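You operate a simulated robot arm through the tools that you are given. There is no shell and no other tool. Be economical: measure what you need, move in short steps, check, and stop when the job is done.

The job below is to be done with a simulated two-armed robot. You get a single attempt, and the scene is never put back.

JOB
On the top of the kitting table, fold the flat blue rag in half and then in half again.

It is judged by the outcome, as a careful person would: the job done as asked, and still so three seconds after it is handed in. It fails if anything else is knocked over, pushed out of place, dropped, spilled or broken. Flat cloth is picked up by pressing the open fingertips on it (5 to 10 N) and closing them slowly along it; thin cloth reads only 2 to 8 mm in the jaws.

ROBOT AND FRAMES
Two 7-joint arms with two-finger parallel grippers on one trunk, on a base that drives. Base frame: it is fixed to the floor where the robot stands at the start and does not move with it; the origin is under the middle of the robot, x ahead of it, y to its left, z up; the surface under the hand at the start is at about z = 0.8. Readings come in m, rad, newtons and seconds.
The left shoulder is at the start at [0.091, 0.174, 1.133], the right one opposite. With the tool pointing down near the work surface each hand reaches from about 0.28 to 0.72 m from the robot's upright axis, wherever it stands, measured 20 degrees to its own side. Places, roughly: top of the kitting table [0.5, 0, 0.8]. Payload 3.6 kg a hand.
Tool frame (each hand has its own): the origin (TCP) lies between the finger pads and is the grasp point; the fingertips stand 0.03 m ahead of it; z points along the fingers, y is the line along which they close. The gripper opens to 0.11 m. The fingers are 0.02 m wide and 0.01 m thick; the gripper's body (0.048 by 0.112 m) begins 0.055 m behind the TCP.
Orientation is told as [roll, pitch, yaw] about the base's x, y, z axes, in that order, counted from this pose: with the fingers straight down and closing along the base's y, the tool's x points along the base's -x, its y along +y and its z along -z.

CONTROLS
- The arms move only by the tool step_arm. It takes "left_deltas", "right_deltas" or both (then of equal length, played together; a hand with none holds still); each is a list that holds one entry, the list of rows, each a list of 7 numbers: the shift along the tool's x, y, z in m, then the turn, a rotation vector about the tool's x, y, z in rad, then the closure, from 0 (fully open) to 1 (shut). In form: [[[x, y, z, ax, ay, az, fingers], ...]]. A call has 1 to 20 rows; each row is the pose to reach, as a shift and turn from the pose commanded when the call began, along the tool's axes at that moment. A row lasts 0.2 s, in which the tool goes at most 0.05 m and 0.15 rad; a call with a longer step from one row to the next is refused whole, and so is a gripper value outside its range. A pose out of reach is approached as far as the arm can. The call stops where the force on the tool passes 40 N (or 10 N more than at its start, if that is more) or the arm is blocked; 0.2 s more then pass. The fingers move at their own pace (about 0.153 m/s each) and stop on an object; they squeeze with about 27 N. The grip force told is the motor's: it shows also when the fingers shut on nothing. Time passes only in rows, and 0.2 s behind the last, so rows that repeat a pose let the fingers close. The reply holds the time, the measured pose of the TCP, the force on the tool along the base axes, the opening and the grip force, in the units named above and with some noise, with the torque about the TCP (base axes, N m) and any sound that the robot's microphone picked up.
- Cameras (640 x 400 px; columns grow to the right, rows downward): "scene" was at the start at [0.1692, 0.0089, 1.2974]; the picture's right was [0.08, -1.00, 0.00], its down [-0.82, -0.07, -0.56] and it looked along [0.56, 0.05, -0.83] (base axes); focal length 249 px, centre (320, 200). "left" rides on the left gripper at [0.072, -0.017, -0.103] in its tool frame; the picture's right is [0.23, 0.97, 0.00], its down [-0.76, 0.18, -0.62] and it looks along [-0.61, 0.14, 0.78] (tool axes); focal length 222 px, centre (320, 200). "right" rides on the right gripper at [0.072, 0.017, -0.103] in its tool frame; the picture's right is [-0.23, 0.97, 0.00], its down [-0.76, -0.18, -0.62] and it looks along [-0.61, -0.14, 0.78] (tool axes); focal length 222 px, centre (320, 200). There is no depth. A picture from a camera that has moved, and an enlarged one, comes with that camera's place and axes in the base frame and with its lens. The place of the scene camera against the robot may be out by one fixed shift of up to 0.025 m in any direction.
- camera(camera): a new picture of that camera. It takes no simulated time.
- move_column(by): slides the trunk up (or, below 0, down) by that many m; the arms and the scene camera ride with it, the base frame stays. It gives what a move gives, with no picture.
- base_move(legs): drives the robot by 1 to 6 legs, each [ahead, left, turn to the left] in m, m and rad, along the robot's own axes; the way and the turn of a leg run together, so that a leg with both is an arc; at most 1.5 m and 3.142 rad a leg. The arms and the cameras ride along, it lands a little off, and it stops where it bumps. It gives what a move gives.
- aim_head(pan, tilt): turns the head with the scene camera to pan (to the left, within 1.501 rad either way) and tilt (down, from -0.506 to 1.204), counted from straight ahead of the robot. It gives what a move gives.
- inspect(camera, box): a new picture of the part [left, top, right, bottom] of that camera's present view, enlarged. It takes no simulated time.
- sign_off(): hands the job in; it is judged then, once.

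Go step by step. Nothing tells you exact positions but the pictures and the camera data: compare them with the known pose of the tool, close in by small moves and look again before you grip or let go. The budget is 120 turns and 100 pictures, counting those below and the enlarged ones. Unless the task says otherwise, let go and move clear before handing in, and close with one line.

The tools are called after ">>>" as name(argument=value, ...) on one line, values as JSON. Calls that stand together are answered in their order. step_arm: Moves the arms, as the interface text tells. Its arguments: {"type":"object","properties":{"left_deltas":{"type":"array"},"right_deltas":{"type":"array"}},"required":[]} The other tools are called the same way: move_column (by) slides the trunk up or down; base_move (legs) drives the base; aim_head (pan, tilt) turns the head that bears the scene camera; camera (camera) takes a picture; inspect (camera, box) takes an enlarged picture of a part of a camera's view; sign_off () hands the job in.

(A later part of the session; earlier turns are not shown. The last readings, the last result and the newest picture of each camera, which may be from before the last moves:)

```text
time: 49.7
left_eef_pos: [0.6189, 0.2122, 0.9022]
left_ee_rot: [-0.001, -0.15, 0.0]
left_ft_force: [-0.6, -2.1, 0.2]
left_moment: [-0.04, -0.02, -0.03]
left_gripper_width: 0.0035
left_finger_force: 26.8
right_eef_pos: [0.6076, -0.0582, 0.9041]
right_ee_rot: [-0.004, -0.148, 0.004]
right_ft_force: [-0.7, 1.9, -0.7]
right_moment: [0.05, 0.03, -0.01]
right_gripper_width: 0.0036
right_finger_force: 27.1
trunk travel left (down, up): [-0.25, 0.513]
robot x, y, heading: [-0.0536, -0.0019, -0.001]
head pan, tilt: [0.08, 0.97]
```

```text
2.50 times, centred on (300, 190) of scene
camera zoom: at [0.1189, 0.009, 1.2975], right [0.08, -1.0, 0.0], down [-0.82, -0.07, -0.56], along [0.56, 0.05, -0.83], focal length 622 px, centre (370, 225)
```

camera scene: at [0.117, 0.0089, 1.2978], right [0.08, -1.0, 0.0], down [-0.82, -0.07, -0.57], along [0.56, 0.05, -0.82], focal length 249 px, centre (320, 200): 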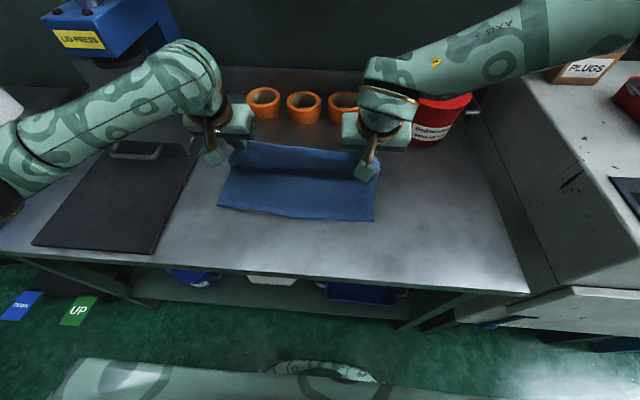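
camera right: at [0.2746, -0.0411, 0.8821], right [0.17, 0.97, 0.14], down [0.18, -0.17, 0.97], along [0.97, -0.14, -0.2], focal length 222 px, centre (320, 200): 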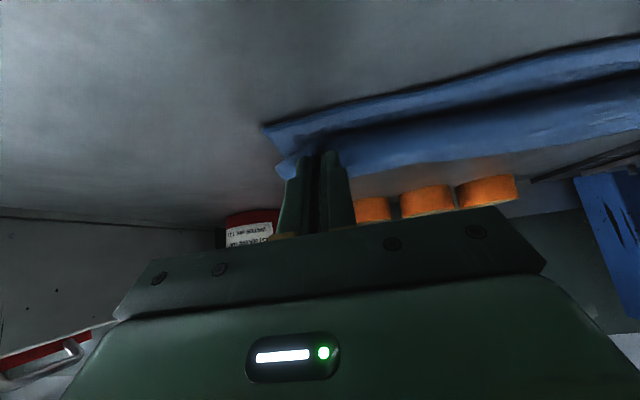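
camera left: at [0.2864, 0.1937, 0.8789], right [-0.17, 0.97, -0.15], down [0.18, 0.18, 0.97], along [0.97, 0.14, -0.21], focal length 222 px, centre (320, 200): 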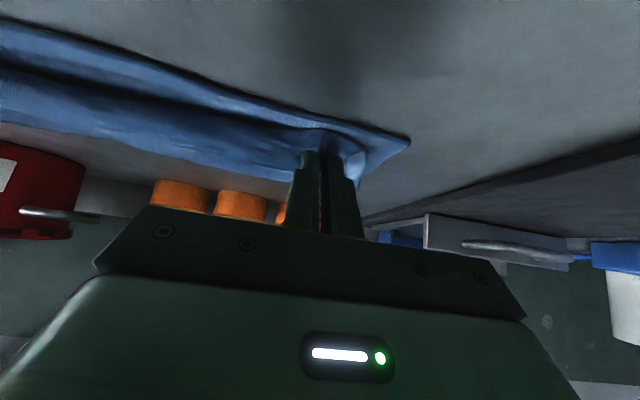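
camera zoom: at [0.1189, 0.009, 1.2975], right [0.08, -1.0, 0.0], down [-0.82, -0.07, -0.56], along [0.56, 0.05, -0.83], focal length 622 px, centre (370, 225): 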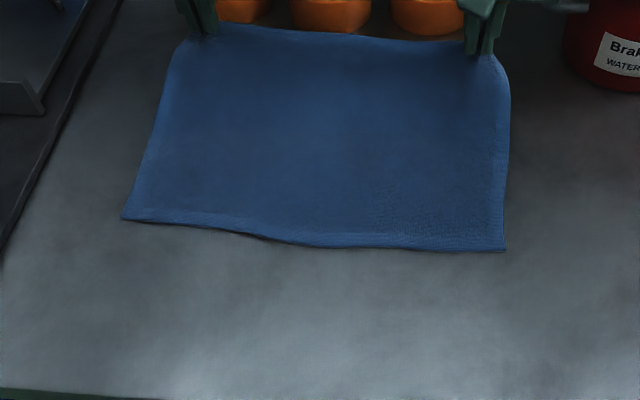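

The rag is laid out again (near edge x≈.43). Now the fuller arc, with about 12 cm radius, pulling the hem a little past the near edge at the end.

>>> step_arm(right_deltas=[[[-0.0011, 0, -0.0227, 0, 0, 0, 1], [0.0267, 0, -0.0388, 0, -0.05, 0, 1], [0.0582, 0, -0.047, 0, -0.13, 0, 1], [0.0909, 0, -0.0473, 0, -0.21, 0, 1], [0.1189, 0, -0.0405, 0, -0.29, 0, 1], [0.1433, 0, -0.0291, 0, -0.37, 0, 1], [0.1644, 0, -0.014, 0, -0.45, 0, 1], [0.1793, 0, 0.0028, 0, -0.51, 0, 1], [0.1903, -0.001, 0.0191, 0, -0.56, 0, 1], [0.2023, -0.002, 0.031, 0, -0.59, 0, 1], [0.2125, -0.002, 0.0365, 0, -0.6, 0, 1], [0.2125, -0.002, 0.0365, 0, -0.6, 0, 1]]], left_deltas=[[[-0.0011, 0, -0.0227, 0, 0, 0, 1], [0.0267, 0, -0.0388, 0, -0.05, 0, 1], [0.0582, 0, -0.047, 0, -0.13, 0, 1], [0.0909, 0, -0.0473, 0, -0.21, 0, 1], [0.1189, 0, -0.0405, 0, -0.29, 0, 1], [0.1433, 0, -0.0291, 0, -0.37, 0, 1], [0.1644, 0, -0.014, 0, -0.45, 0, 1], [0.1793, 0, 0.0028, 0, -0.51, 0, 1], [0.1903, 0.001, 0.0191, 0, -0.56, 0, 1], [0.2023, 0.002, 0.03, 0, -0.59, 0, 1], [0.2135, 0.002, 0.0345, 0, -0.6, 0, 1], [0.2135, 0.002, 0.0345, 0, -0.6, 0, 1]]])

>>> inspect(camera="scene", box=[180, 110, 420, 270])

>>> inspect(camera="left", box=[160, 50, 440, 225])

```text
time: 52.3
left_eef_pos: [0.4123, 0.2134, 0.8367]
left_ee_rot: [-0.002, -0.75, 0.001]
left_ft_force: [0.4, -3.8, 1.9]
left_moment: [-0.04, -0.04, -0.09]
left_gripper_width: 0.0037
left_finger_force: 27.3
right_eef_pos: [0.4051, -0.0623, 0.8342]
right_ee_rot: [-0.004, -0.75, 0.006]
right_ft_force: [0.5, 4.9, 0.6]
right_moment: [0.11, 0.0, 0.06]
right_gripper_width: 0.0031
right_finger_force: 27.6
trunk travel left (down, up): [-0.25, 0.513]
robot x, y, heading: [-0.0518, 0.0017, 0.001]
head pan, tilt: [0.08, 0.97]
```

```text
2.50 times, centred on (300, 190) of scene
camera zoom: at [0.1189, 0.0089, 1.2975], right [0.08, -1.0, 0.0], down [-0.82, -0.07, -0.56], along [0.56, 0.05, -0.83], focal length 622 px, centre (370, 225)
```

zoom: 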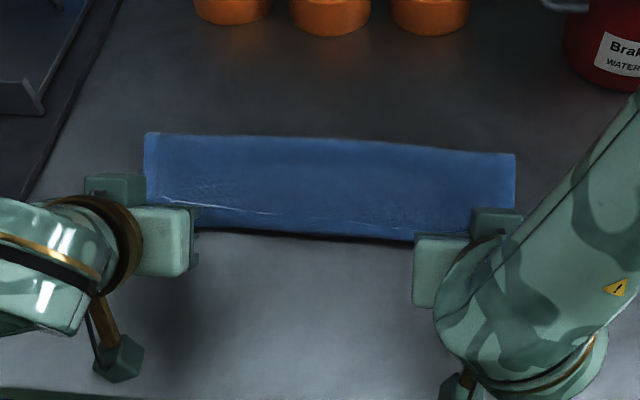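

```text
2.29 times, centred on (300, 138) of left
camera zoom: at [0.2894, 0.1963, 0.8626], right [-0.17, 0.97, -0.16], down [0.13, 0.18, 0.98], along [0.98, 0.14, -0.16], focal length 508 px, centre (366, 343)
```

zoom: 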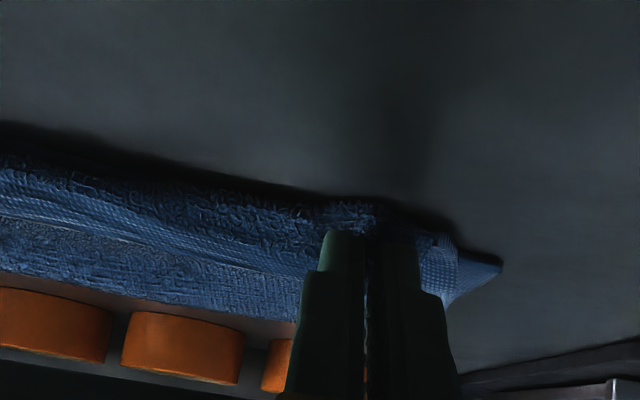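

This fold lines up far better (fold x≈.545, front x≈.43), but the hem stands up and back ~2 cm. I reverse once more, back the base for room, and come down again with a stronger lean so that the hem lies outward.

>>> step_arm(right_deltas=[[[-0.0198, 0.001, -0.0156, 0, 0.05, 0, 1], [-0.0493, 0.002, -0.0306, 0, 0.12, 0, 1], [-0.0843, 0.002, -0.0365, 0, 0.2, 0, 1], [-0.1207, 0.002, -0.0286, 0, 0.29, 0, 1], [-0.153, 0.002, -0.0092, 0, 0.37, 0, 1], [-0.1805, 0.002, 0.0154, 0, 0.45, 0, 1], [-0.1995, 0.002, 0.042, 0, 0.53, 0, 1], [-0.209, 0.002, 0.071, 0, 0.6, 0, 1], [-0.2097, 0.002, 0.0922, 0, 0.6, 0, 1], [-0.2127, 0.002, 0.0744, 0, 0.6, 0, 1], [-0.2122, 0.002, 0.0602, 0, 0.6, 0, 1]]], left_deltas=[[[-0.0198, -0.001, -0.0156, 0, 0.05, 0, 1], [-0.0493, -0.002, -0.0306, 0, 0.12, 0, 1], [-0.0843, -0.002, -0.0365, 0, 0.2, 0, 1], [-0.1207, -0.002, -0.0286, 0, 0.29, 0, 1], [-0.153, -0.002, -0.0092, 0, 0.37, 0, 1], [-0.1805, -0.002, 0.0154, 0, 0.45, 0, 1], [-0.1995, -0.002, 0.042, 0, 0.53, 0, 1], [-0.209, -0.002, 0.071, 0, 0.6, 0, 1], [-0.2097, -0.002, 0.0922, 0, 0.6, 0, 1], [-0.2127, -0.002, 0.0744, 0, 0.6, 0, 1], [-0.2122, -0.002, 0.0602, 0, 0.6, 0, 1]]])

>>> base_move(legs=[[-0.06, 0, 0]])

>>> inspect(camera="scene", box=[180, 90, 420, 250])

```text
time: 54.7
left_eef_pos: [0.6087, 0.2112, 0.9379]
left_ee_rot: [0.0, -0.149, 0.001]
left_ft_force: [-0.5, -1.9, -0.9]
left_moment: [-0.05, -0.01, -0.02]
left_gripper_width: 0.0036
left_finger_force: 27.1
right_eef_pos: [0.6005, -0.0581, 0.9341]
right_ee_rot: [-0.004, -0.149, 0.004]
right_ft_force: [0.0, 1.0, 0.4]
right_moment: [0.05, -0.02, 0.01]
right_gripper_width: 0.0032
right_finger_force: 26.8
trunk travel left (down, up): [-0.25, 0.513]
robot x, y, heading: [-0.0493, 0.0018, 0.0]
head pan, tilt: [0.08, 0.97]
```

```text
time: 55.7
left_eef_pos: [0.5461, 0.2114, 0.9391]
left_ee_rot: [-0.002, -0.152, 0.001]
left_ft_force: [0.0, -1.7, -0.1]
left_moment: [-0.08, -0.03, 0.01]
left_gripper_width: 0.0036
left_finger_force: 26.7
right_eef_pos: [0.537, -0.0589, 0.9373]
right_ee_rot: [-0.002, -0.151, 0.001]
right_ft_force: [-0.1, 0.7, 0.4]
right_moment: [0.02, -0.04, -0.02]
right_gripper_width: 0.0036
right_finger_force: 27.3
trunk travel left (down, up): [-0.25, 0.513]
robot x, y, heading: [-0.1143, 0.0015, -0.0]
head pan, tilt: [0.08, 0.97]
```

```text
2.50 times, centred on (300, 170) of scene
camera zoom: at [0.0552, 0.0086, 1.2979], right [0.08, -1.0, 0.0], down [-0.82, -0.07, -0.57], along [0.56, 0.04, -0.82], focal length 622 px, centre (370, 275)
```

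zoom: 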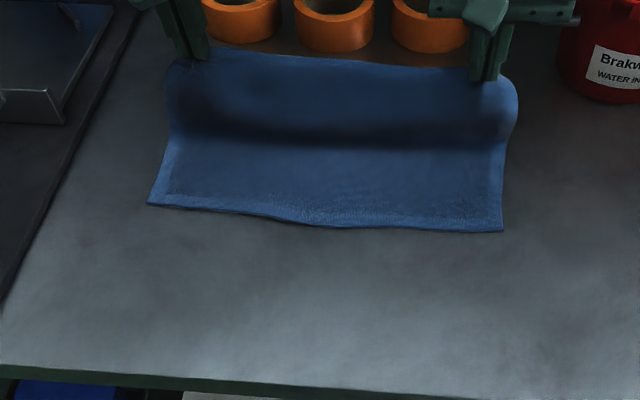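

The valley is now mid-rag (x≈.578, near edge ≈.453). Down again along the arc with more lean (1.0 rad).

>>> step_arm(right_deltas=[[[0.0188, 0, 0.0023, 0, -0.1, 0, 1], [0.0388, 0, 0.0102, 0, -0.21, 0, 1], [0.0584, 0, 0.0217, 0, -0.33, 0, 1], [0.0763, 0, 0.0358, 0, -0.45, 0, 1], [0.0908, 0, 0.0513, 0, -0.55, 0, 1], [0.1018, 0, 0.0655, 0, -0.65, 0, 1], [0.1098, 0, 0.0759, 0, -0.73, 0, 1], [0.1178, -0.001, 0.0819, 0, -0.79, 0, 1], [0.1256, -0.002, 0.0837, 0, -0.83, 0, 1], [0.1319, -0.002, 0.0831, 0, -0.85, 0, 1], [0.1319, -0.002, 0.0831, 0, -0.85, 0, 1]]], left_deltas=[[[0.0188, 0, 0.0023, 0, -0.1, 0, 1], [0.0388, 0, 0.0102, 0, -0.21, 0, 1], [0.0584, 0, 0.0217, 0, -0.33, 0, 1], [0.0763, 0, 0.0358, 0, -0.45, 0, 1], [0.0908, 0, 0.0513, 0, -0.55, 0, 1], [0.1018, 0, 0.0655, 0, -0.65, 0, 1], [0.1098, 0, 0.0759, 0, -0.73, 0, 1], [0.1178, 0.001, 0.0819, 0, -0.79, 0, 1], [0.1256, 0.002, 0.0837, 0, -0.83, 0, 1], [0.1319, 0.002, 0.0831, 0, -0.85, 0, 1], [0.1319, 0.002, 0.0831, 0, -0.85, 0, 1]]])

>>> inspect(camera="scene", box=[180, 90, 420, 250])

>>> inspect(camera="left", box=[160, 80, 440, 255])

>>> inspect(camera="right", box=[200, 80, 480, 255])

```text
time: 58.1
left_eef_pos: [0.4298, 0.2135, 0.8352]
left_ee_rot: [0.0, -0.999, 0.001]
left_ft_force: [-0.8, 0.0, 2.4]
left_moment: [0.02, -0.04, 0.02]
left_gripper_width: 0.0033
left_finger_force: 27.0
right_eef_pos: [0.4288, -0.0196, 0.867]
right_ee_rot: [-0.012, -0.995, 0.007]
right_ft_force: [-0.8, -0.2, 0.4]
right_moment: [0.0, 0.0, -0.02]
right_gripper_width: 0.0031
right_finger_force: 26.8
right hand out of reach, approached as far as the arm can: row 8, 9, 10, 11
trunk travel left (down, up): [-0.25, 0.513]
robot x, y, heading: [-0.1106, -0.0014, 0.001]
head pan, tilt: [0.08, 0.97]
```

```text
2.50 times, centred on (300, 170) of scene
camera zoom: at [0.0576, 0.0087, 1.2975], right [0.08, -1.0, 0.0], down [-0.82, -0.07, -0.56], along [0.56, 0.04, -0.83], focal length 622 px, centre (370, 275)
```

zoom: 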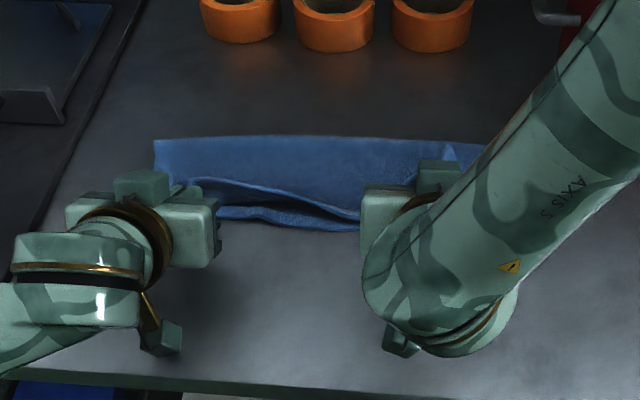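

```text
2.29 times, centred on (300, 168) of left
camera zoom: at [0.3039, 0.1963, 0.8306], right [-0.12, 0.97, -0.19], down [-0.11, 0.18, 0.98], along [0.99, 0.14, 0.09], focal length 508 px, centre (366, 274)
```

zoom: 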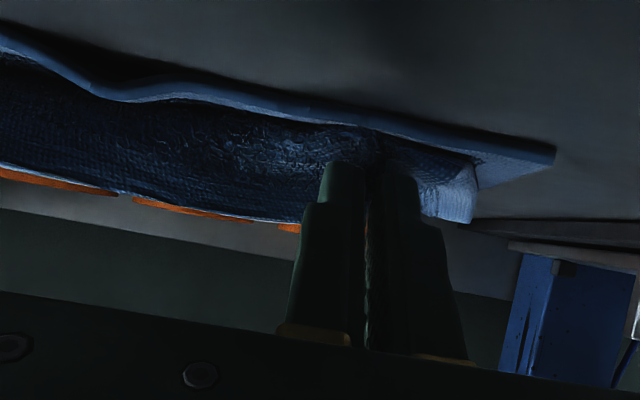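

```text
2.29 times, centred on (340, 168) of right
camera zoom: at [0.3039, -0.003, 0.862], right [0.13, 0.97, 0.18], down [-0.11, -0.17, 0.98], along [0.99, -0.14, 0.09], focal length 508 px, centre (274, 274)
```

zoom: 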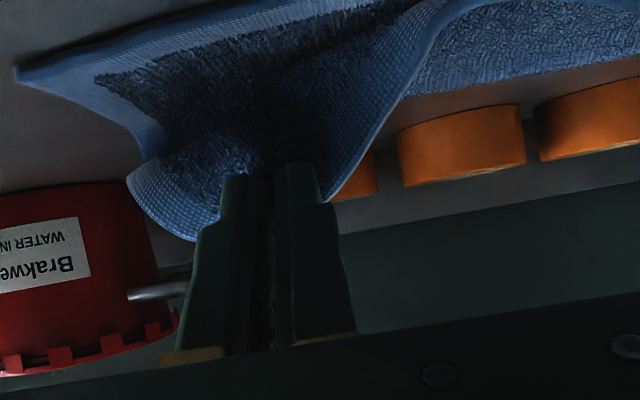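

The right arm hit its limit at that lean and drifted inward. I bring it back to its place at a 0.75 lean.

>>> step_arm(right_deltas=[[[0.0, -0.012, 0.0, 0, 0.09, 0, 1], [0.004, -0.024, 0.003, 0, 0.18, 0, 1], [0.012, -0.036, 0.008, 0, 0.25, 0, 1], [0.0227, -0.044, 0.0147, 0, 0.25, 0, 1], [0.0227, -0.044, 0.0147, 0, 0.25, 0, 1]]])

>>> inspect(camera="scene", box=[180, 90, 420, 250])

```text
time: 59.3
left_eef_pos: [0.4298, 0.2139, 0.8363]
left_ee_rot: [-0.003, -1.001, 0.002]
left_ft_force: [-0.9, -3.7, 1.0]
left_moment: [-0.03, -0.01, -0.14]
left_gripper_width: 0.0037
left_finger_force: 26.9
right_eef_pos: [0.4273, -0.064, 0.8409]
right_ee_rot: [-0.004, -0.75, 0.005]
right_ft_force: [0.2, 4.2, 0.5]
right_moment: [0.09, -0.03, 0.08]
right_gripper_width: 0.0035
right_finger_force: 26.8
trunk travel left (down, up): [-0.25, 0.513]
robot x, y, heading: [-0.1117, 0.0003, -0.004]
head pan, tilt: [0.08, 0.97]
```

```text
2.50 times, centred on (300, 170) of scene
camera zoom: at [0.0574, 0.0088, 1.2975], right [0.08, -1.0, 0.0], down [-0.82, -0.07, -0.56], along [0.56, 0.04, -0.83], focal length 622 px, centre (370, 275)
```

zoom: 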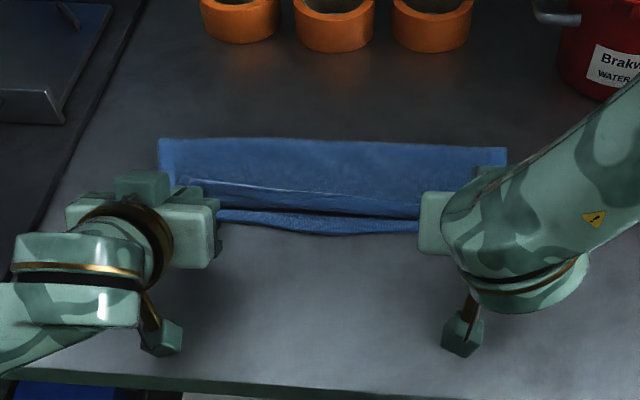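

>>> step_arm(right_deltas=[[[0.007, 0, -0.0035, 0, 0, 0, 1], [0.0135, 0, -0.007, 0, 0, 0, 1], [0.0202, -0.001, -0.0106, 0, 0, 0, 1], [0.0202, -0.001, -0.0106, 0, 0, 0, 1]]], left_deltas=[[[0.0045, 0, -0.006, 0, 0, 0, 1], [0.009, 0, -0.012, 0, 0, 0, 1], [0.0136, 0.001, -0.0174, 0, 0, 0, 1], [0.0136, 0.001, -0.0174, 0, 0, 0, 1]]])

>>> inspect(camera="scene", box=[180, 90, 420, 250])

>>> inspect(camera="right", box=[200, 80, 480, 255])

```text
time: 60.3
left_eef_pos: [0.4075, 0.2138, 0.8349]
left_ee_rot: [-0.004, -1.0, 0.002]
left_ft_force: [0.1, -6.7, 3.2]
left_moment: [-0.07, -0.06, -0.15]
left_gripper_width: 0.0038
left_finger_force: 26.9
right_eef_pos: [0.4043, -0.0653, 0.8346]
right_ee_rot: [-0.006, -0.75, 0.006]
right_ft_force: [0.8, 6.1, 3.6]
right_moment: [0.15, -0.12, 0.13]
right_gripper_width: 0.0036
right_finger_force: 26.7
trunk travel left (down, up): [-0.25, 0.513]
robot x, y, heading: [-0.1137, -0.0006, -0.001]
head pan, tilt: [0.08, 0.97]
```

```text
2.50 times, centred on (300, 170) of scene
camera zoom: at [0.0571, 0.0085, 1.2976], right [0.08, -1.0, 0.0], down [-0.82, -0.07, -0.56], along [0.56, 0.04, -0.83], focal length 622 px, centre (370, 275)
```

zoom: 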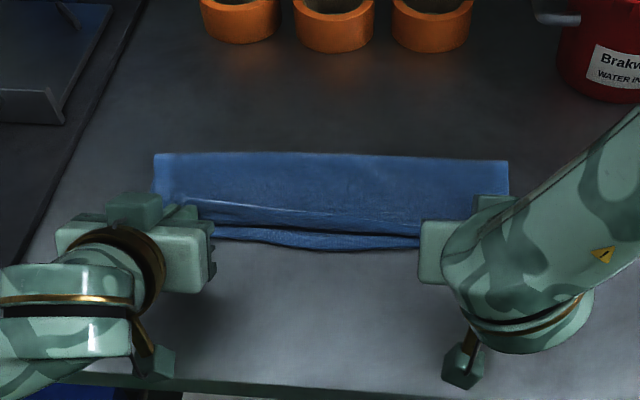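

```text
2.29 times, centred on (340, 168) of right
camera zoom: at [0.2816, -0.0483, 0.8608], right [0.16, 0.97, 0.15], down [0.13, -0.17, 0.98], along [0.98, -0.14, -0.16], focal length 508 px, centre (274, 274)
```

zoom: 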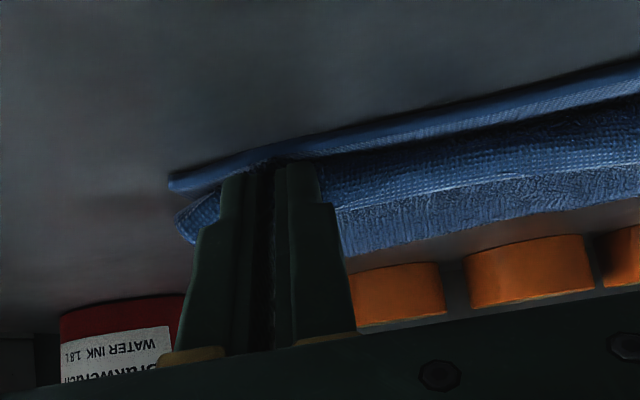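

The hem now stands upright along the near edge. I release and draw the fingers back toward the robot.

>>> step_arm(right_deltas=[[[0, 0, -0.001, 0, 0, 0, 0.95], [0, 0, -0.004, 0, 0, 0, 0.9], [0, 0, -0.012, 0, 0, 0, 0.86], [0, 0, -0.03, 0, 0, 0, 0.86], [0, 0, -0.06, 0, 0, 0, 0.86]]], left_deltas=[[[0, 0, -0.001, 0, 0, 0, 0.95], [0, 0, -0.004, 0, 0, 0, 0.9], [0, 0, -0.012, 0, 0, 0, 0.86], [0, 0, -0.03, 0, 0, 0, 0.86], [0, 0, -0.06, 0, 0, 0, 0.86]]])

>>> inspect(camera="scene", box=[180, 90, 420, 250])

>>> inspect(camera="right", box=[200, 80, 480, 255])

>>> inspect(camera="left", box=[160, 80, 440, 255])

```text
time: 61.5
left_eef_pos: [0.3567, 0.2142, 0.8669]
left_ee_rot: [0.001, -1.0, -0.001]
left_ft_force: [1.0, 0.0, -0.6]
left_moment: [0.02, 0.01, 0.0]
left_gripper_width: 0.0155
left_finger_force: 0.0
right_eef_pos: [0.3641, -0.0666, 0.8798]
right_ee_rot: [-0.005, -0.753, 0.005]
right_ft_force: [0.5, 0.1, 1.0]
right_moment: [-0.02, -0.03, 0.0]
right_gripper_width: 0.0154
right_finger_force: 0.1
trunk travel left (down, up): [-0.25, 0.513]
robot x, y, heading: [-0.1107, 0.0025, -0.002]
head pan, tilt: [0.08, 0.97]
```

```text
2.50 times, centred on (300, 170) of scene
camera zoom: at [0.0563, 0.0085, 1.2977], right [0.08, -1.0, 0.0], down [-0.82, -0.07, -0.56], along [0.56, 0.04, -0.83], focal length 622 px, centre (370, 275)
```

zoom: 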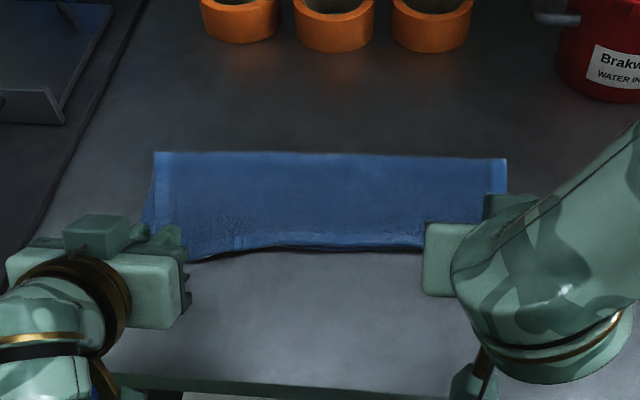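

```text
2.29 times, centred on (340, 168) of right
camera zoom: at [0.2419, -0.0494, 0.9055], right [0.17, 0.97, 0.15], down [0.13, -0.17, 0.98], along [0.98, -0.14, -0.16], focal length 508 px, centre (274, 274)
```

zoom: 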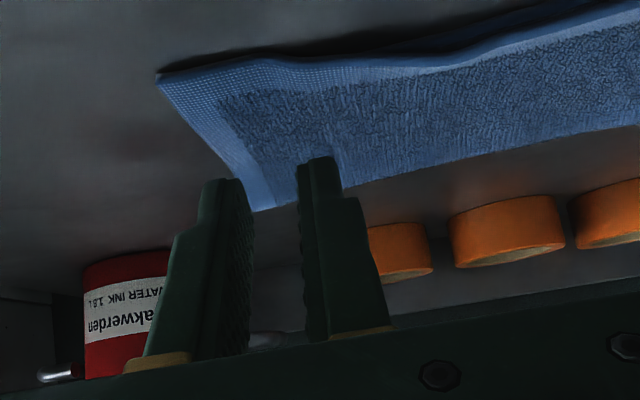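

```text
2.29 times, centred on (300, 168) of left
camera zoom: at [0.2302, 0.1973, 0.8616], right [-0.12, 0.97, -0.19], down [-0.11, 0.18, 0.98], along [0.99, 0.14, 0.09], focal length 508 px, centre (366, 274)
```

zoom: 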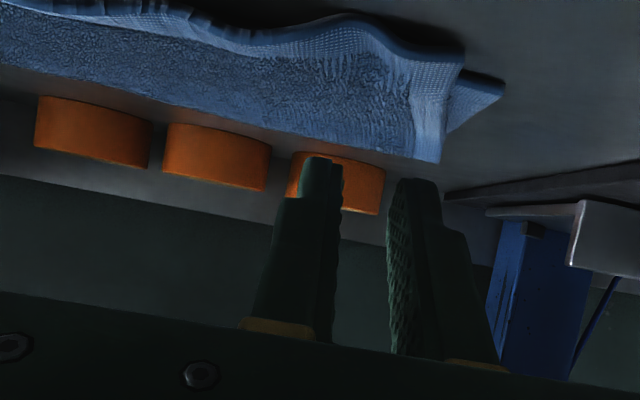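

The hem flopped over toward the robot: a clean half fold. I raise the hands upright and outward to see it whole.

>>> step_arm(right_deltas=[[[-0.02, 0, -0.022, 0, 0, 0, 0.7], [-0.041, 0, -0.044, 0, 0.05, 0, 0.7], [-0.041, -0.015, -0.044, 0, 0.15, 0, 0.7], [-0.041, -0.03, -0.044, 0, 0.25, 0, 0.7], [-0.041, -0.045, -0.044, 0, 0.35, 0, 0.7], [-0.041, -0.06, -0.044, 0, 0.45, 0, 0.7], [-0.041, -0.08, -0.044, 0, 0.55, 0, 0.7], [-0.041, -0.1, -0.044, 0, 0.65, 0, 0.7], [-0.041, -0.12, -0.044, 0, 0.75, 0, 0.7]]], left_deltas=[[[-0.025, 0, -0.016, 0, 0, 0, 0.7], [-0.05, 0, -0.032, 0, 0.1, 0, 0.7], [-0.05, 0.015, -0.032, 0, 0.23, 0, 0.7], [-0.05, 0.03, -0.032, 0, 0.36, 0, 0.7], [-0.05, 0.045, -0.032, 0, 0.49, 0, 0.7], [-0.05, 0.06, -0.032, 0, 0.62, 0, 0.7], [-0.05, 0.08, -0.032, 0, 0.75, 0, 0.7], [-0.05, 0.1, -0.032, 0, 0.88, 0, 0.7], [-0.05, 0.12, -0.032, 0, 1.0, 0, 0.7]]])

>>> inspect(camera="scene", box=[180, 90, 420, 250])

```text
time: 63.5
left_eef_pos: [0.3577, 0.3347, 0.9252]
left_ee_rot: [-0.003, 0.002, 0.0]
left_ft_force: [-0.3, -0.2, -0.3]
left_moment: [-0.01, -0.01, 0.01]
left_gripper_width: 0.0331
left_finger_force: 0.1
right_eef_pos: [0.3653, -0.186, 0.9369]
right_ee_rot: [-0.003, 0.0, 0.003]
right_ft_force: [0.2, 0.5, 0.6]
right_moment: [0.0, 0.0, -0.01]
right_gripper_width: 0.0331
right_finger_force: 0.1
trunk travel left (down, up): [-0.25, 0.513]
robot x, y, heading: [-0.1154, 0.0002, 0.0]
head pan, tilt: [0.08, 0.97]
```

```text
2.50 times, centred on (300, 170) of scene
camera zoom: at [0.0579, 0.0086, 1.2974], right [0.08, -1.0, 0.0], down [-0.82, -0.07, -0.56], along [0.56, 0.04, -0.83], focal length 622 px, centre (370, 275)
```

zoom: 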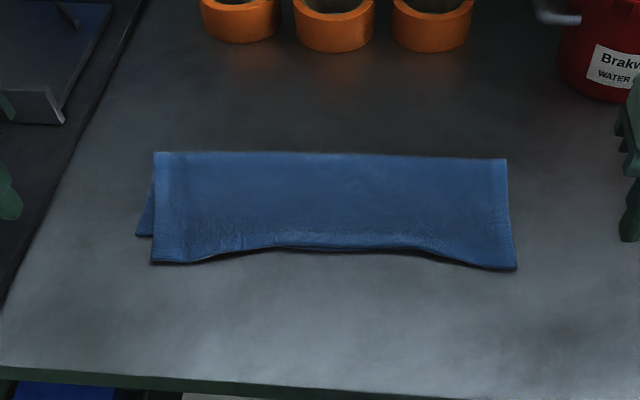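

Half-folded, but the top corners overshoot the lower edge by ~2–3 cm. The overhang is a single layer, so I can re-pinch those corners, swing up to relay the fold line, and come back down aligned, with the hem already facing the right way.

>>> step_arm(right_deltas=[[[-0.012, 0.024, 0, 0, 0, 0, 0.68], [-0.024, 0.048, 0.01, 0, 0, 0, 0.68], [-0.036, 0.072, 0.03, 0, 0, 0, 0.68], [-0.049, 0.096, 0.055, 0, 0, 0, 0.68], [-0.049, 0.096, 0.077, 0, 0, 0, 0.68], [-0.049, 0.096, 0.082, 0, 0, 0, 0.68]]], left_deltas=[[[-0.009, -0.033, 0, 0, 0, 0, 0.68], [-0.018, -0.066, 0.01, 0, 0, 0, 0.68], [-0.027, -0.1, 0.02, 0, 0, 0, 0.68], [-0.035, -0.13, 0.04, 0, 0, 0, 0.68], [-0.035, -0.13, 0.065, 0, 0, 0, 0.68], [-0.035, -0.13, 0.07, 0, 0, 0, 0.68]]])

>>> camera(camera="right")

>>> camera(camera="left")

```text
time: 64.9
left_eef_pos: [0.3937, 0.2038, 0.8527]
left_ee_rot: [0.0, -0.001, 0.0]
left_ft_force: [0.7, -0.7, 0.2]
left_moment: [0.02, 0.01, 0.0]
left_gripper_width: 0.035
left_finger_force: 0.2
right_eef_pos: [0.4144, -0.088, 0.8559]
right_ee_rot: [-0.005, -0.001, 0.002]
right_ft_force: [0.4, -0.4, -0.3]
right_moment: [-0.01, -0.03, 0.02]
right_gripper_width: 0.0351
right_finger_force: 0.2
trunk travel left (down, up): [-0.25, 0.513]
robot x, y, heading: [-0.1131, 0.0019, -0.002]
head pan, tilt: [0.08, 0.97]
```

```text
25 pictures are left
camera right: at [0.3438, -0.072, 0.9589], right [0.23, 0.97, 0.0], down [0.76, -0.17, 0.62], along [0.61, -0.14, -0.78], focal length 222 px, centre (320, 200)
```

right: 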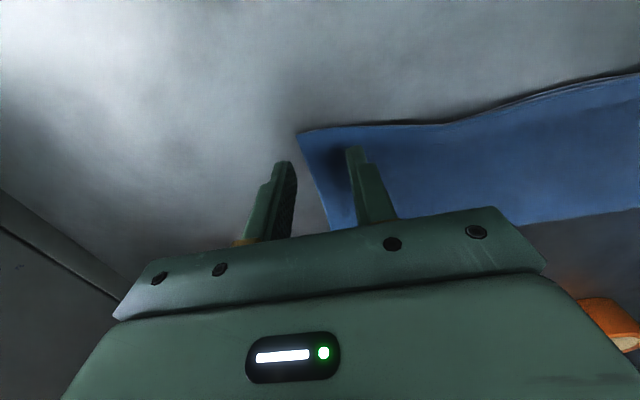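

```text
24 pictures are left
camera left: at [0.321, 0.1866, 0.9568], right [-0.23, 0.97, 0.0], down [0.76, 0.18, 0.62], along [0.61, 0.14, -0.78], focal length 222 px, centre (320, 200)
```

left: 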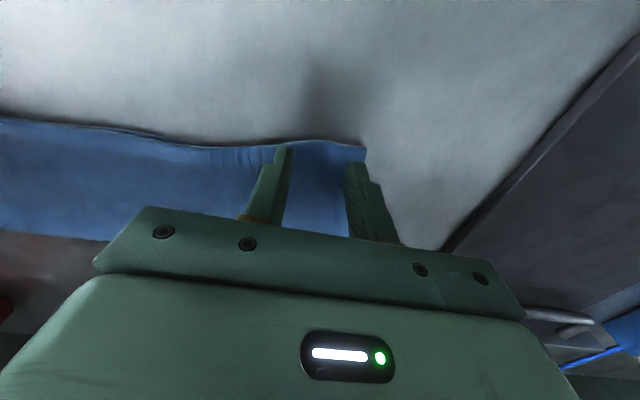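

>>> step_arm(right_deltas=[[[0.005, 0.021, 0.005, 0, 0, 0, 0.68], [0.005, 0.021, 0.014, 0, 0, 0, 0.68], [0.005, 0.021, 0.022, 0, 0, 0, 0.68]]], left_deltas=[[[-0.001, -0.001, 0.005, 0, 0, 0, 0.68], [-0.001, -0.001, 0.012, 0, 0, 0, 0.68], [-0.001, -0.001, 0.019, 0, 0, 0, 0.68]]])

```text
time: 65.7
left_eef_pos: [0.3928, 0.2029, 0.8355]
left_ee_rot: [-0.002, 0.001, 0.0]
left_ft_force: [0.0, 0.0, -0.2]
left_moment: [0.0, 0.01, 0.0]
left_gripper_width: 0.0351
left_finger_force: 0.0
right_eef_pos: [0.4105, -0.068, 0.8346]
right_ee_rot: [-0.005, -0.003, 0.002]
right_ft_force: [1.9, -1.5, 6.5]
right_moment: [0.07, -0.11, -0.01]
right_gripper_width: 0.035
right_finger_force: 0.1
trunk travel left (down, up): [-0.25, 0.513]
robot x, y, heading: [-0.1132, 0.0025, -0.003]
head pan, tilt: [0.08, 0.97]
```

>>> step_arm(right_deltas=[[[0, 0, 0, 0, 0, 0, 0.68], [0, 0, 0, 0, 0, 0, 0.68], [0, 0, 0, 0, 0, 0, 0.73], [0, 0, 0, 0, 0, 0, 0.78], [0, 0, 0, 0, 0, 0, 0.83], [0, 0, 0, 0, 0, 0, 0.88], [0, 0, 0, 0, 0, 0, 0.93], [0, 0, -0.0005, 0, 0, 0, 0.97], [0, 0, -0.001, 0, 0, 0, 1], [0, 0, -0.001, 0, 0, 0, 1], [-0.003, 0.003, -0.012, 0, 0, 0, 1], [-0.006, 0.004, -0.022, 0, 0, 0, 1]]], left_deltas=[[[0, 0, 0.002, 0, 0, 0, 0.68], [0, 0, 0.004, 0, 0, 0, 0.68], [0, 0, 0.004, 0, 0, 0, 0.73], [0, 0, 0.004, 0, 0, 0, 0.78], [0, 0, 0.004, 0, 0, 0, 0.83], [0, 0, 0.004, 0, 0, 0, 0.88], [0, 0, 0.0035, 0, 0, 0, 0.93], [0, 0, 0.003, 0, 0, 0, 0.97], [0, 0, 0.0025, 0, 0, 0, 1], [0, 0, 0.002, 0, 0, 0, 1], [-0.003, -0.003, -0.012, 0, 0, 0, 1], [-0.006, -0.004, -0.022, 0, 0, 0, 1]]])

>>> camera(camera="right")

>>> camera(camera="left")

```text
time: 68.3
left_eef_pos: [0.3986, 0.1986, 0.8582]
left_ee_rot: [-0.001, 0.001, 0.0]
left_ft_force: [0.9, -1.2, 0.4]
left_moment: [-0.03, 0.0, -0.01]
left_gripper_width: 0.0039
left_finger_force: 26.9
right_eef_pos: [0.4157, -0.0647, 0.8566]
right_ee_rot: [-0.005, -0.001, 0.0]
right_ft_force: [0.1, 1.6, -0.4]
right_moment: [0.07, 0.0, 0.05]
right_gripper_width: 0.0072
right_finger_force: 27.2
trunk travel left (down, up): [-0.25, 0.513]
robot x, y, heading: [-0.1134, 0.0001, -0.0]
head pan, tilt: [0.08, 0.97]
```

```text
23 pictures are left
camera right: at [0.3444, -0.0465, 0.9592], right [0.23, 0.97, 0.0], down [0.76, -0.17, 0.62], along [0.61, -0.15, -0.78], focal length 222 px, centre (320, 200)
```

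right: 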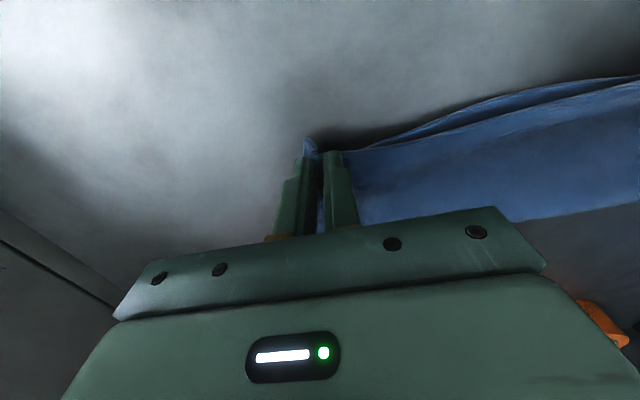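

```text
22 pictures are left
camera left: at [0.3266, 0.1825, 0.9617], right [-0.23, 0.97, 0.0], down [0.76, 0.18, 0.62], along [0.61, 0.14, -0.78], focal length 222 px, centre (320, 200)
```

left: 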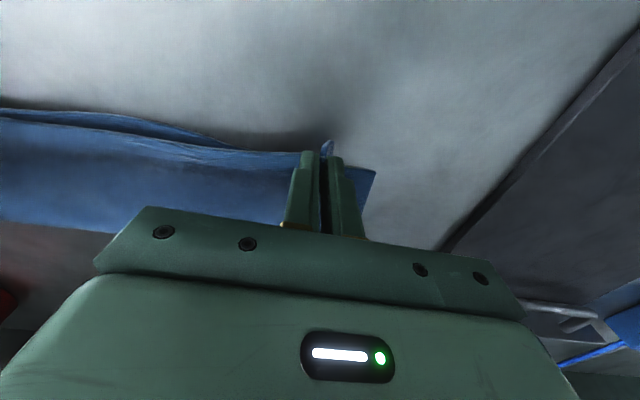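

On the right both layers' corners coincide (7 mm caught), so that side is aligned; only the left top corner overshoots. I set the right down and let go, then move just the left corner.

>>> step_arm(right_deltas=[[[0.003, -0.002, 0.01, 0, 0, 0, 1], [0.006, -0.004, 0.02, 0, 0, 0, 1], [0.006, -0.004, 0.02, 0, 0, 0, 0.85], [0.006, -0.004, 0.02, 0, 0, 0, 0.68], [0.006, -0.004, -0.01, 0, 0, 0, 0.68], [0.006, -0.004, -0.05, 0, 0, 0, 0.68], [0.006, -0.04, -0.08, 0, 0, 0, 0.68], [0.006, -0.08, -0.08, 0, 0, 0, 0.68]]])

>>> step_arm(left_deltas=[[[-0.01, -0.004, -0.02, 0, 0, 0, 1], [-0.026, -0.008, -0.038, 0, 0, 0, 1], [-0.046, -0.012, -0.052, 0, 0, 0, 1], [-0.07, -0.014, -0.062, 0, 0, 0, 1], [-0.095, -0.014, -0.068, 0, 0, 0, 1], [-0.11, -0.014, -0.07, 0, 0, 0, 1], [-0.095, -0.012, -0.068, 0, 0, 0, 1], [-0.075, -0.01, -0.06, 0, 0, 0, 1], [-0.057, -0.006, -0.048, 0, 0, 0, 1], [-0.042, 0.0, -0.034, 0, 0, 0, 1], [-0.032, 0.004, -0.018, 0, 0, 0, 1], [-0.026, 0.008, -0.002, 0, 0, 0, 1], [-0.023, 0.01, 0.012, 0, 0, 0, 1], [-0.022, 0.012, 0.019, 0, 0, 0, 1]]])

>>> inspect(camera="scene", box=[180, 90, 420, 250])

>>> camera(camera="left")

```text
time: 70.1
left_eef_pos: [0.3986, 0.1982, 0.8584]
left_ee_rot: [0.0, 0.0, -0.001]
left_ft_force: [0.4, 0.7, -0.2]
left_moment: [0.0, -0.02, -0.01]
left_gripper_width: 0.004
left_finger_force: 26.6
right_eef_pos: [0.4099, -0.1459, 0.9351]
right_ee_rot: [-0.003, 0.001, 0.001]
right_ft_force: [-0.3, 0.3, 0.4]
right_moment: [0.03, 0.0, -0.02]
right_gripper_width: 0.0352
right_finger_force: 0.0
trunk travel left (down, up): [-0.25, 0.513]
robot x, y, heading: [-0.1122, 0.0005, -0.001]
head pan, tilt: [0.08, 0.97]
```

```text
time: 73.1
left_eef_pos: [0.4235, 0.2108, 0.8398]
left_ee_rot: [-0.002, -0.001, 0.001]
left_ft_force: [0.9, -0.7, 2.1]
left_moment: [0.03, 0.01, 0.01]
left_gripper_width: 0.0037
left_finger_force: 27.0
right_eef_pos: [0.4102, -0.1432, 0.9349]
right_ee_rot: [-0.004, -0.001, 0.001]
right_ft_force: [0.2, -0.3, -0.2]
right_moment: [0.0, 0.0, -0.02]
right_gripper_width: 0.0355
right_finger_force: 0.1
trunk travel left (down, up): [-0.25, 0.513]
robot x, y, heading: [-0.1091, 0.0003, -0.009]
head pan, tilt: [0.08, 0.97]
```

```text
2.50 times, centred on (300, 170) of scene
camera zoom: at [0.0575, 0.0085, 1.2975], right [0.08, -1.0, 0.0], down [-0.82, -0.07, -0.56], along [0.56, 0.04, -0.83], focal length 622 px, centre (370, 275)
```

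zoom: 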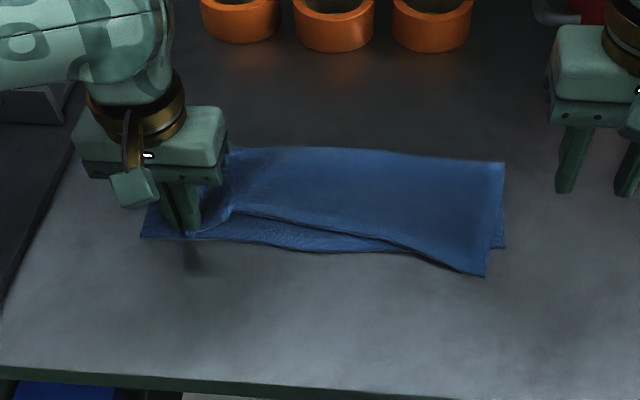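

```text
20 pictures are left
camera left: at [0.3501, 0.1937, 0.9436], right [-0.23, 0.97, 0.0], down [0.76, 0.18, 0.62], along [0.61, 0.14, -0.78], focal length 222 px, centre (320, 200)
```

left: 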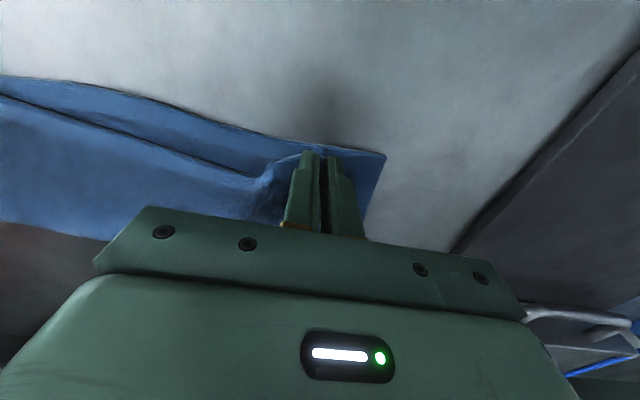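

The right top corner overhangs too, so I treat it the same way while the left holds: re-pinch the right overhang.

>>> step_arm(right_deltas=[[[0.001, 0.025, 0, 0, 0, 0.05, 0.68], [0.002, 0.05, 0.015, 0, 0, 0.1, 0.68], [0.004, 0.081, 0.035, 0, 0, 0.15, 0.68], [0.004, 0.081, 0.065, 0, 0, 0.2, 0.68], [0.004, 0.081, 0.085, 0, 0, 0.2, 0.68], [0.004, 0.081, 0.085, 0, 0, 0.2, 0.68]]])

>>> camera(camera="right")

```text
time: 74.5
left_eef_pos: [0.4219, 0.2103, 0.8399]
left_ee_rot: [0.0, 0.0, 0.002]
left_ft_force: [0.3, -0.1, 2.8]
left_moment: [0.01, -0.02, 0.01]
left_gripper_width: 0.0043
left_finger_force: 27.0
right_eef_pos: [0.4053, -0.0638, 0.8496]
right_ee_rot: [-0.003, 0.0, -0.2]
right_ft_force: [-0.3, 0.0, 0.1]
right_moment: [0.01, -0.01, -0.01]
right_gripper_width: 0.035
right_finger_force: 0.2
trunk travel left (down, up): [-0.25, 0.513]
robot x, y, heading: [-0.1136, 0.0032, -0.003]
head pan, tilt: [0.08, 0.97]
```

```text
19 pictures are left
camera right: at [0.3376, -0.0321, 0.953], right [0.42, 0.91, 0.0], down [0.71, -0.32, 0.62], along [0.57, -0.26, -0.78], focal length 222 px, centre (320, 200)
```

right: 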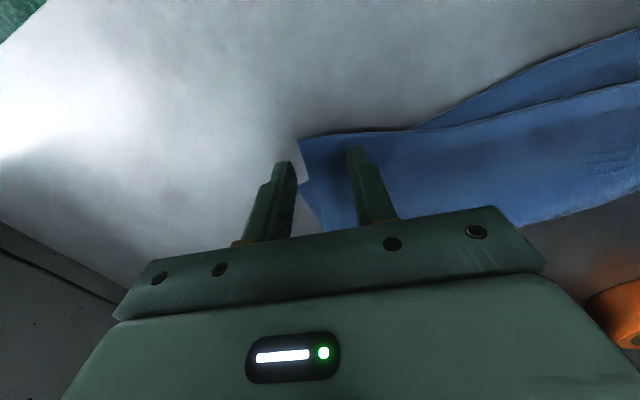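

>>> step_arm(right_deltas=[[[0.002, 0.01, 0.0, 0, 0, 0, 0.7], [0.004, 0.0196, 0.006, 0, 0, 0, 0.72], [0.004, 0.0196, 0.012, 0, 0, 0, 0.72], [0.004, 0.0196, 0.0165, 0, 0, 0, 0.72]]])

```text
time: 75.5
left_eef_pos: [0.4212, 0.2114, 0.8406]
left_ee_rot: [-0.001, 0.0, -0.001]
left_ft_force: [0.4, -0.1, 1.8]
left_moment: [0.04, -0.02, -0.02]
left_gripper_width: 0.004
left_finger_force: 26.8
right_eef_pos: [0.4056, -0.0431, 0.8339]
right_ee_rot: [0.0, -0.005, -0.199]
right_ft_force: [0.2, -0.1, 7.6]
right_moment: [0.12, -0.05, -0.02]
right_gripper_width: 0.0306
right_finger_force: 0.0
trunk travel left (down, up): [-0.25, 0.513]
robot x, y, heading: [-0.1111, 0.0027, 0.001]
head pan, tilt: [0.08, 0.97]
```

>>> step_arm(right_deltas=[[[0, 0, 0, 0, 0, 0, 0.77], [0, 0, 0, 0, 0, 0, 0.82], [0, 0, 0, 0, 0, 0, 0.87], [0, 0, 0, 0, 0, 0, 0.92], [0, 0, 0, 0, 0, 0, 0.96], [0, 0, -0.0005, 0, 0, 0, 1], [0, 0, -0.001, 0, 0, 0, 1], [0, 0, -0.001, 0, 0, 0, 1]]])

>>> step_arm(right_deltas=[[[-0.0098, 0.002, -0.02, 0, 0, 0, 1], [-0.0255, 0.0052, -0.04, 0, 0, 0, 1], [-0.0474, 0.0076, -0.056, 0, 0, 0, 1], [-0.0718, 0.0085, -0.066, 0, 0, 0, 1], [-0.0951, 0.0091, -0.072, 0, 0, 0, 1], [-0.1102, 0.0101, -0.073, 0, 0, -0.03, 1], [-0.1008, 0.0062, -0.071, 0, 0, -0.06, 1], [-0.0865, 0.0012, -0.064, 0, 0, -0.1, 1], [-0.07, -0.0031, -0.05, 0, 0, -0.14, 1], [-0.0565, -0.0069, -0.034, 0, 0, -0.17, 1], [-0.0469, -0.0099, -0.018, 0, 0, -0.2, 1], [-0.0412, -0.012, -0.008, 0, 0, -0.2, 1], [-0.0383, -0.0126, -0.004, 0, 0, -0.2, 1]]])

>>> inspect(camera="scene", box=[180, 90, 420, 250])

```text
time: 77.3
left_eef_pos: [0.4208, 0.2099, 0.8404]
left_ee_rot: [0.0, 0.0, 0.0]
left_ft_force: [0.1, -0.6, 1.2]
left_moment: [-0.02, -0.02, 0.01]
left_gripper_width: 0.0043
left_finger_force: 26.5
right_eef_pos: [0.4054, -0.0428, 0.8346]
right_ee_rot: [-0.004, -0.002, -0.2]
right_ft_force: [-0.1, 2.1, 6.2]
right_moment: [0.11, -0.07, 0.03]
right_gripper_width: 0.0038
right_finger_force: 27.3
trunk travel left (down, up): [-0.25, 0.513]
robot x, y, heading: [-0.1115, 0.0015, -0.003]
head pan, tilt: [0.08, 0.97]
```

```text
time: 80.1
left_eef_pos: [0.4222, 0.2107, 0.841]
left_ee_rot: [0.0, 0.002, 0.0]
left_ft_force: [1.1, -7.7, 2.3]
left_moment: [-0.22, -0.02, -0.09]
left_gripper_width: 0.0042
left_finger_force: 27.4
right_eef_pos: [0.44, -0.0624, 0.8376]
right_ee_rot: [-0.003, -0.003, 0.002]
right_ft_force: [-0.1, 7.2, 3.1]
right_moment: [0.16, -0.03, 0.08]
right_gripper_width: 0.004
right_finger_force: 27.6
trunk travel left (down, up): [-0.25, 0.513]
robot x, y, heading: [-0.1116, -0.0022, -0.001]
head pan, tilt: [0.08, 0.97]
```

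```text
2.50 times, centred on (300, 170) of scene
camera zoom: at [0.0573, 0.0086, 1.2975], right [0.08, -1.0, 0.0], down [-0.82, -0.07, -0.56], along [0.56, 0.04, -0.83], focal length 622 px, centre (370, 275)
```

zoom: 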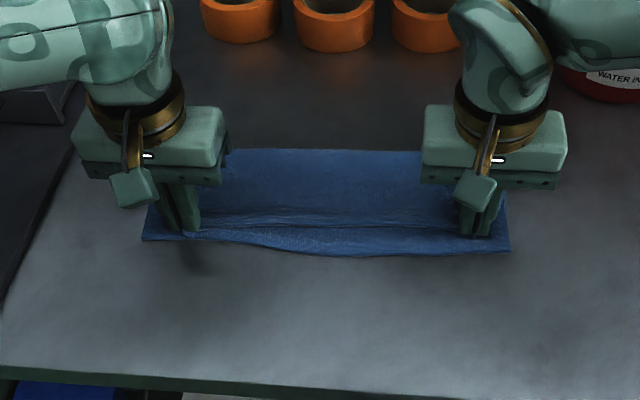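

Now the top hem is straight, with about 1.3 cm of the lower layer showing. I move both corners 1.2 cm toward the robot, slightly lifted, lower and release.

>>> step_arm(right_deltas=[[[0.002, 0, -0.006, 0, 0, 0, 1], [0.007, 0, -0.006, 0, 0, 0, 1], [0.013, 0, -0.005, 0, 0, 0, 1], [0.014, 0, 0.0, 0, 0, 0, 1], [0.014, 0.001, 0.0, 0, 0, 0, 0.9], [0.014, 0.001, 0.0, 0, 0, 0, 0.8], [0.014, 0.001, 0.0, 0, 0, 0, 0.7], [0.014, 0.001, -0.02, 0, 0, 0, 0.7], [0.014, 0.001, -0.06, 0, 0, 0, 0.7], [0.014, -0.03, -0.09, 0, 0, 0, 0.7], [0.014, -0.08, -0.09, 0, 0, 0, 0.7], [0.014, -0.12, -0.09, 0, 0, 0, 0.7]]], left_deltas=[[[0.002, 0, -0.004, 0, 0, 0, 1], [0.007, 0, -0.004, 0, 0, 0, 1], [0.011, 0, -0.004, 0, 0, 0, 1], [0.012, 0, 0.001, 0, 0, 0, 1], [0.012, -0.001, 0.001, 0, 0, 0, 0.9], [0.012, -0.001, 0.001, 0, 0, 0, 0.8], [0.012, -0.001, 0.001, 0, 0, 0, 0.7], [0.012, -0.001, -0.02, 0, 0, 0, 0.7], [0.012, -0.001, -0.06, 0, 0, 0, 0.7], [0.012, 0.03, -0.09, 0, 0, 0, 0.7], [0.012, 0.08, -0.09, 0, 0, 0, 0.7], [0.012, 0.12, -0.09, 0, 0, 0, 0.7]]])

>>> inspect(camera="scene", box=[180, 90, 420, 250])

```text
time: 82.7
left_eef_pos: [0.41, 0.3335, 0.9276]
left_ee_rot: [0.0, 0.0, -0.002]
left_ft_force: [0.3, 0.0, 0.1]
left_moment: [-0.01, 0.02, -0.01]
left_gripper_width: 0.033
left_finger_force: 0.0
right_eef_pos: [0.4257, -0.184, 0.9303]
right_ee_rot: [-0.002, 0.001, 0.004]
right_ft_force: [0.9, -1.3, 0.0]
right_moment: [0.02, -0.03, 0.01]
right_gripper_width: 0.0332
right_finger_force: 0.1
trunk travel left (down, up): [-0.25, 0.513]
robot x, y, heading: [-0.1114, -0.0008, -0.001]
head pan, tilt: [0.08, 0.97]
```

```text
2.50 times, centred on (300, 170) of scene
camera zoom: at [0.0571, 0.0085, 1.2975], right [0.08, -1.0, 0.0], down [-0.82, -0.07, -0.56], along [0.56, 0.04, -0.83], focal length 622 px, centre (370, 275)
```

zoom: 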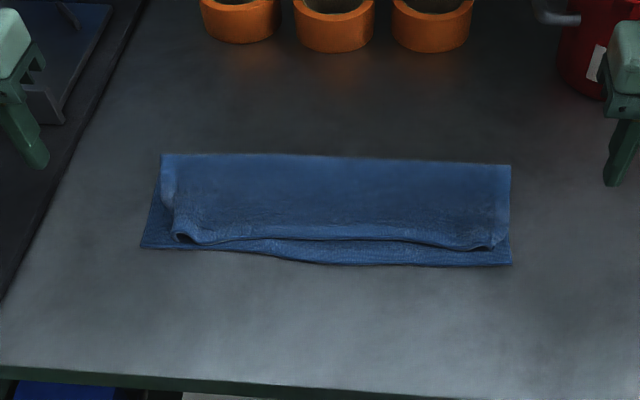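

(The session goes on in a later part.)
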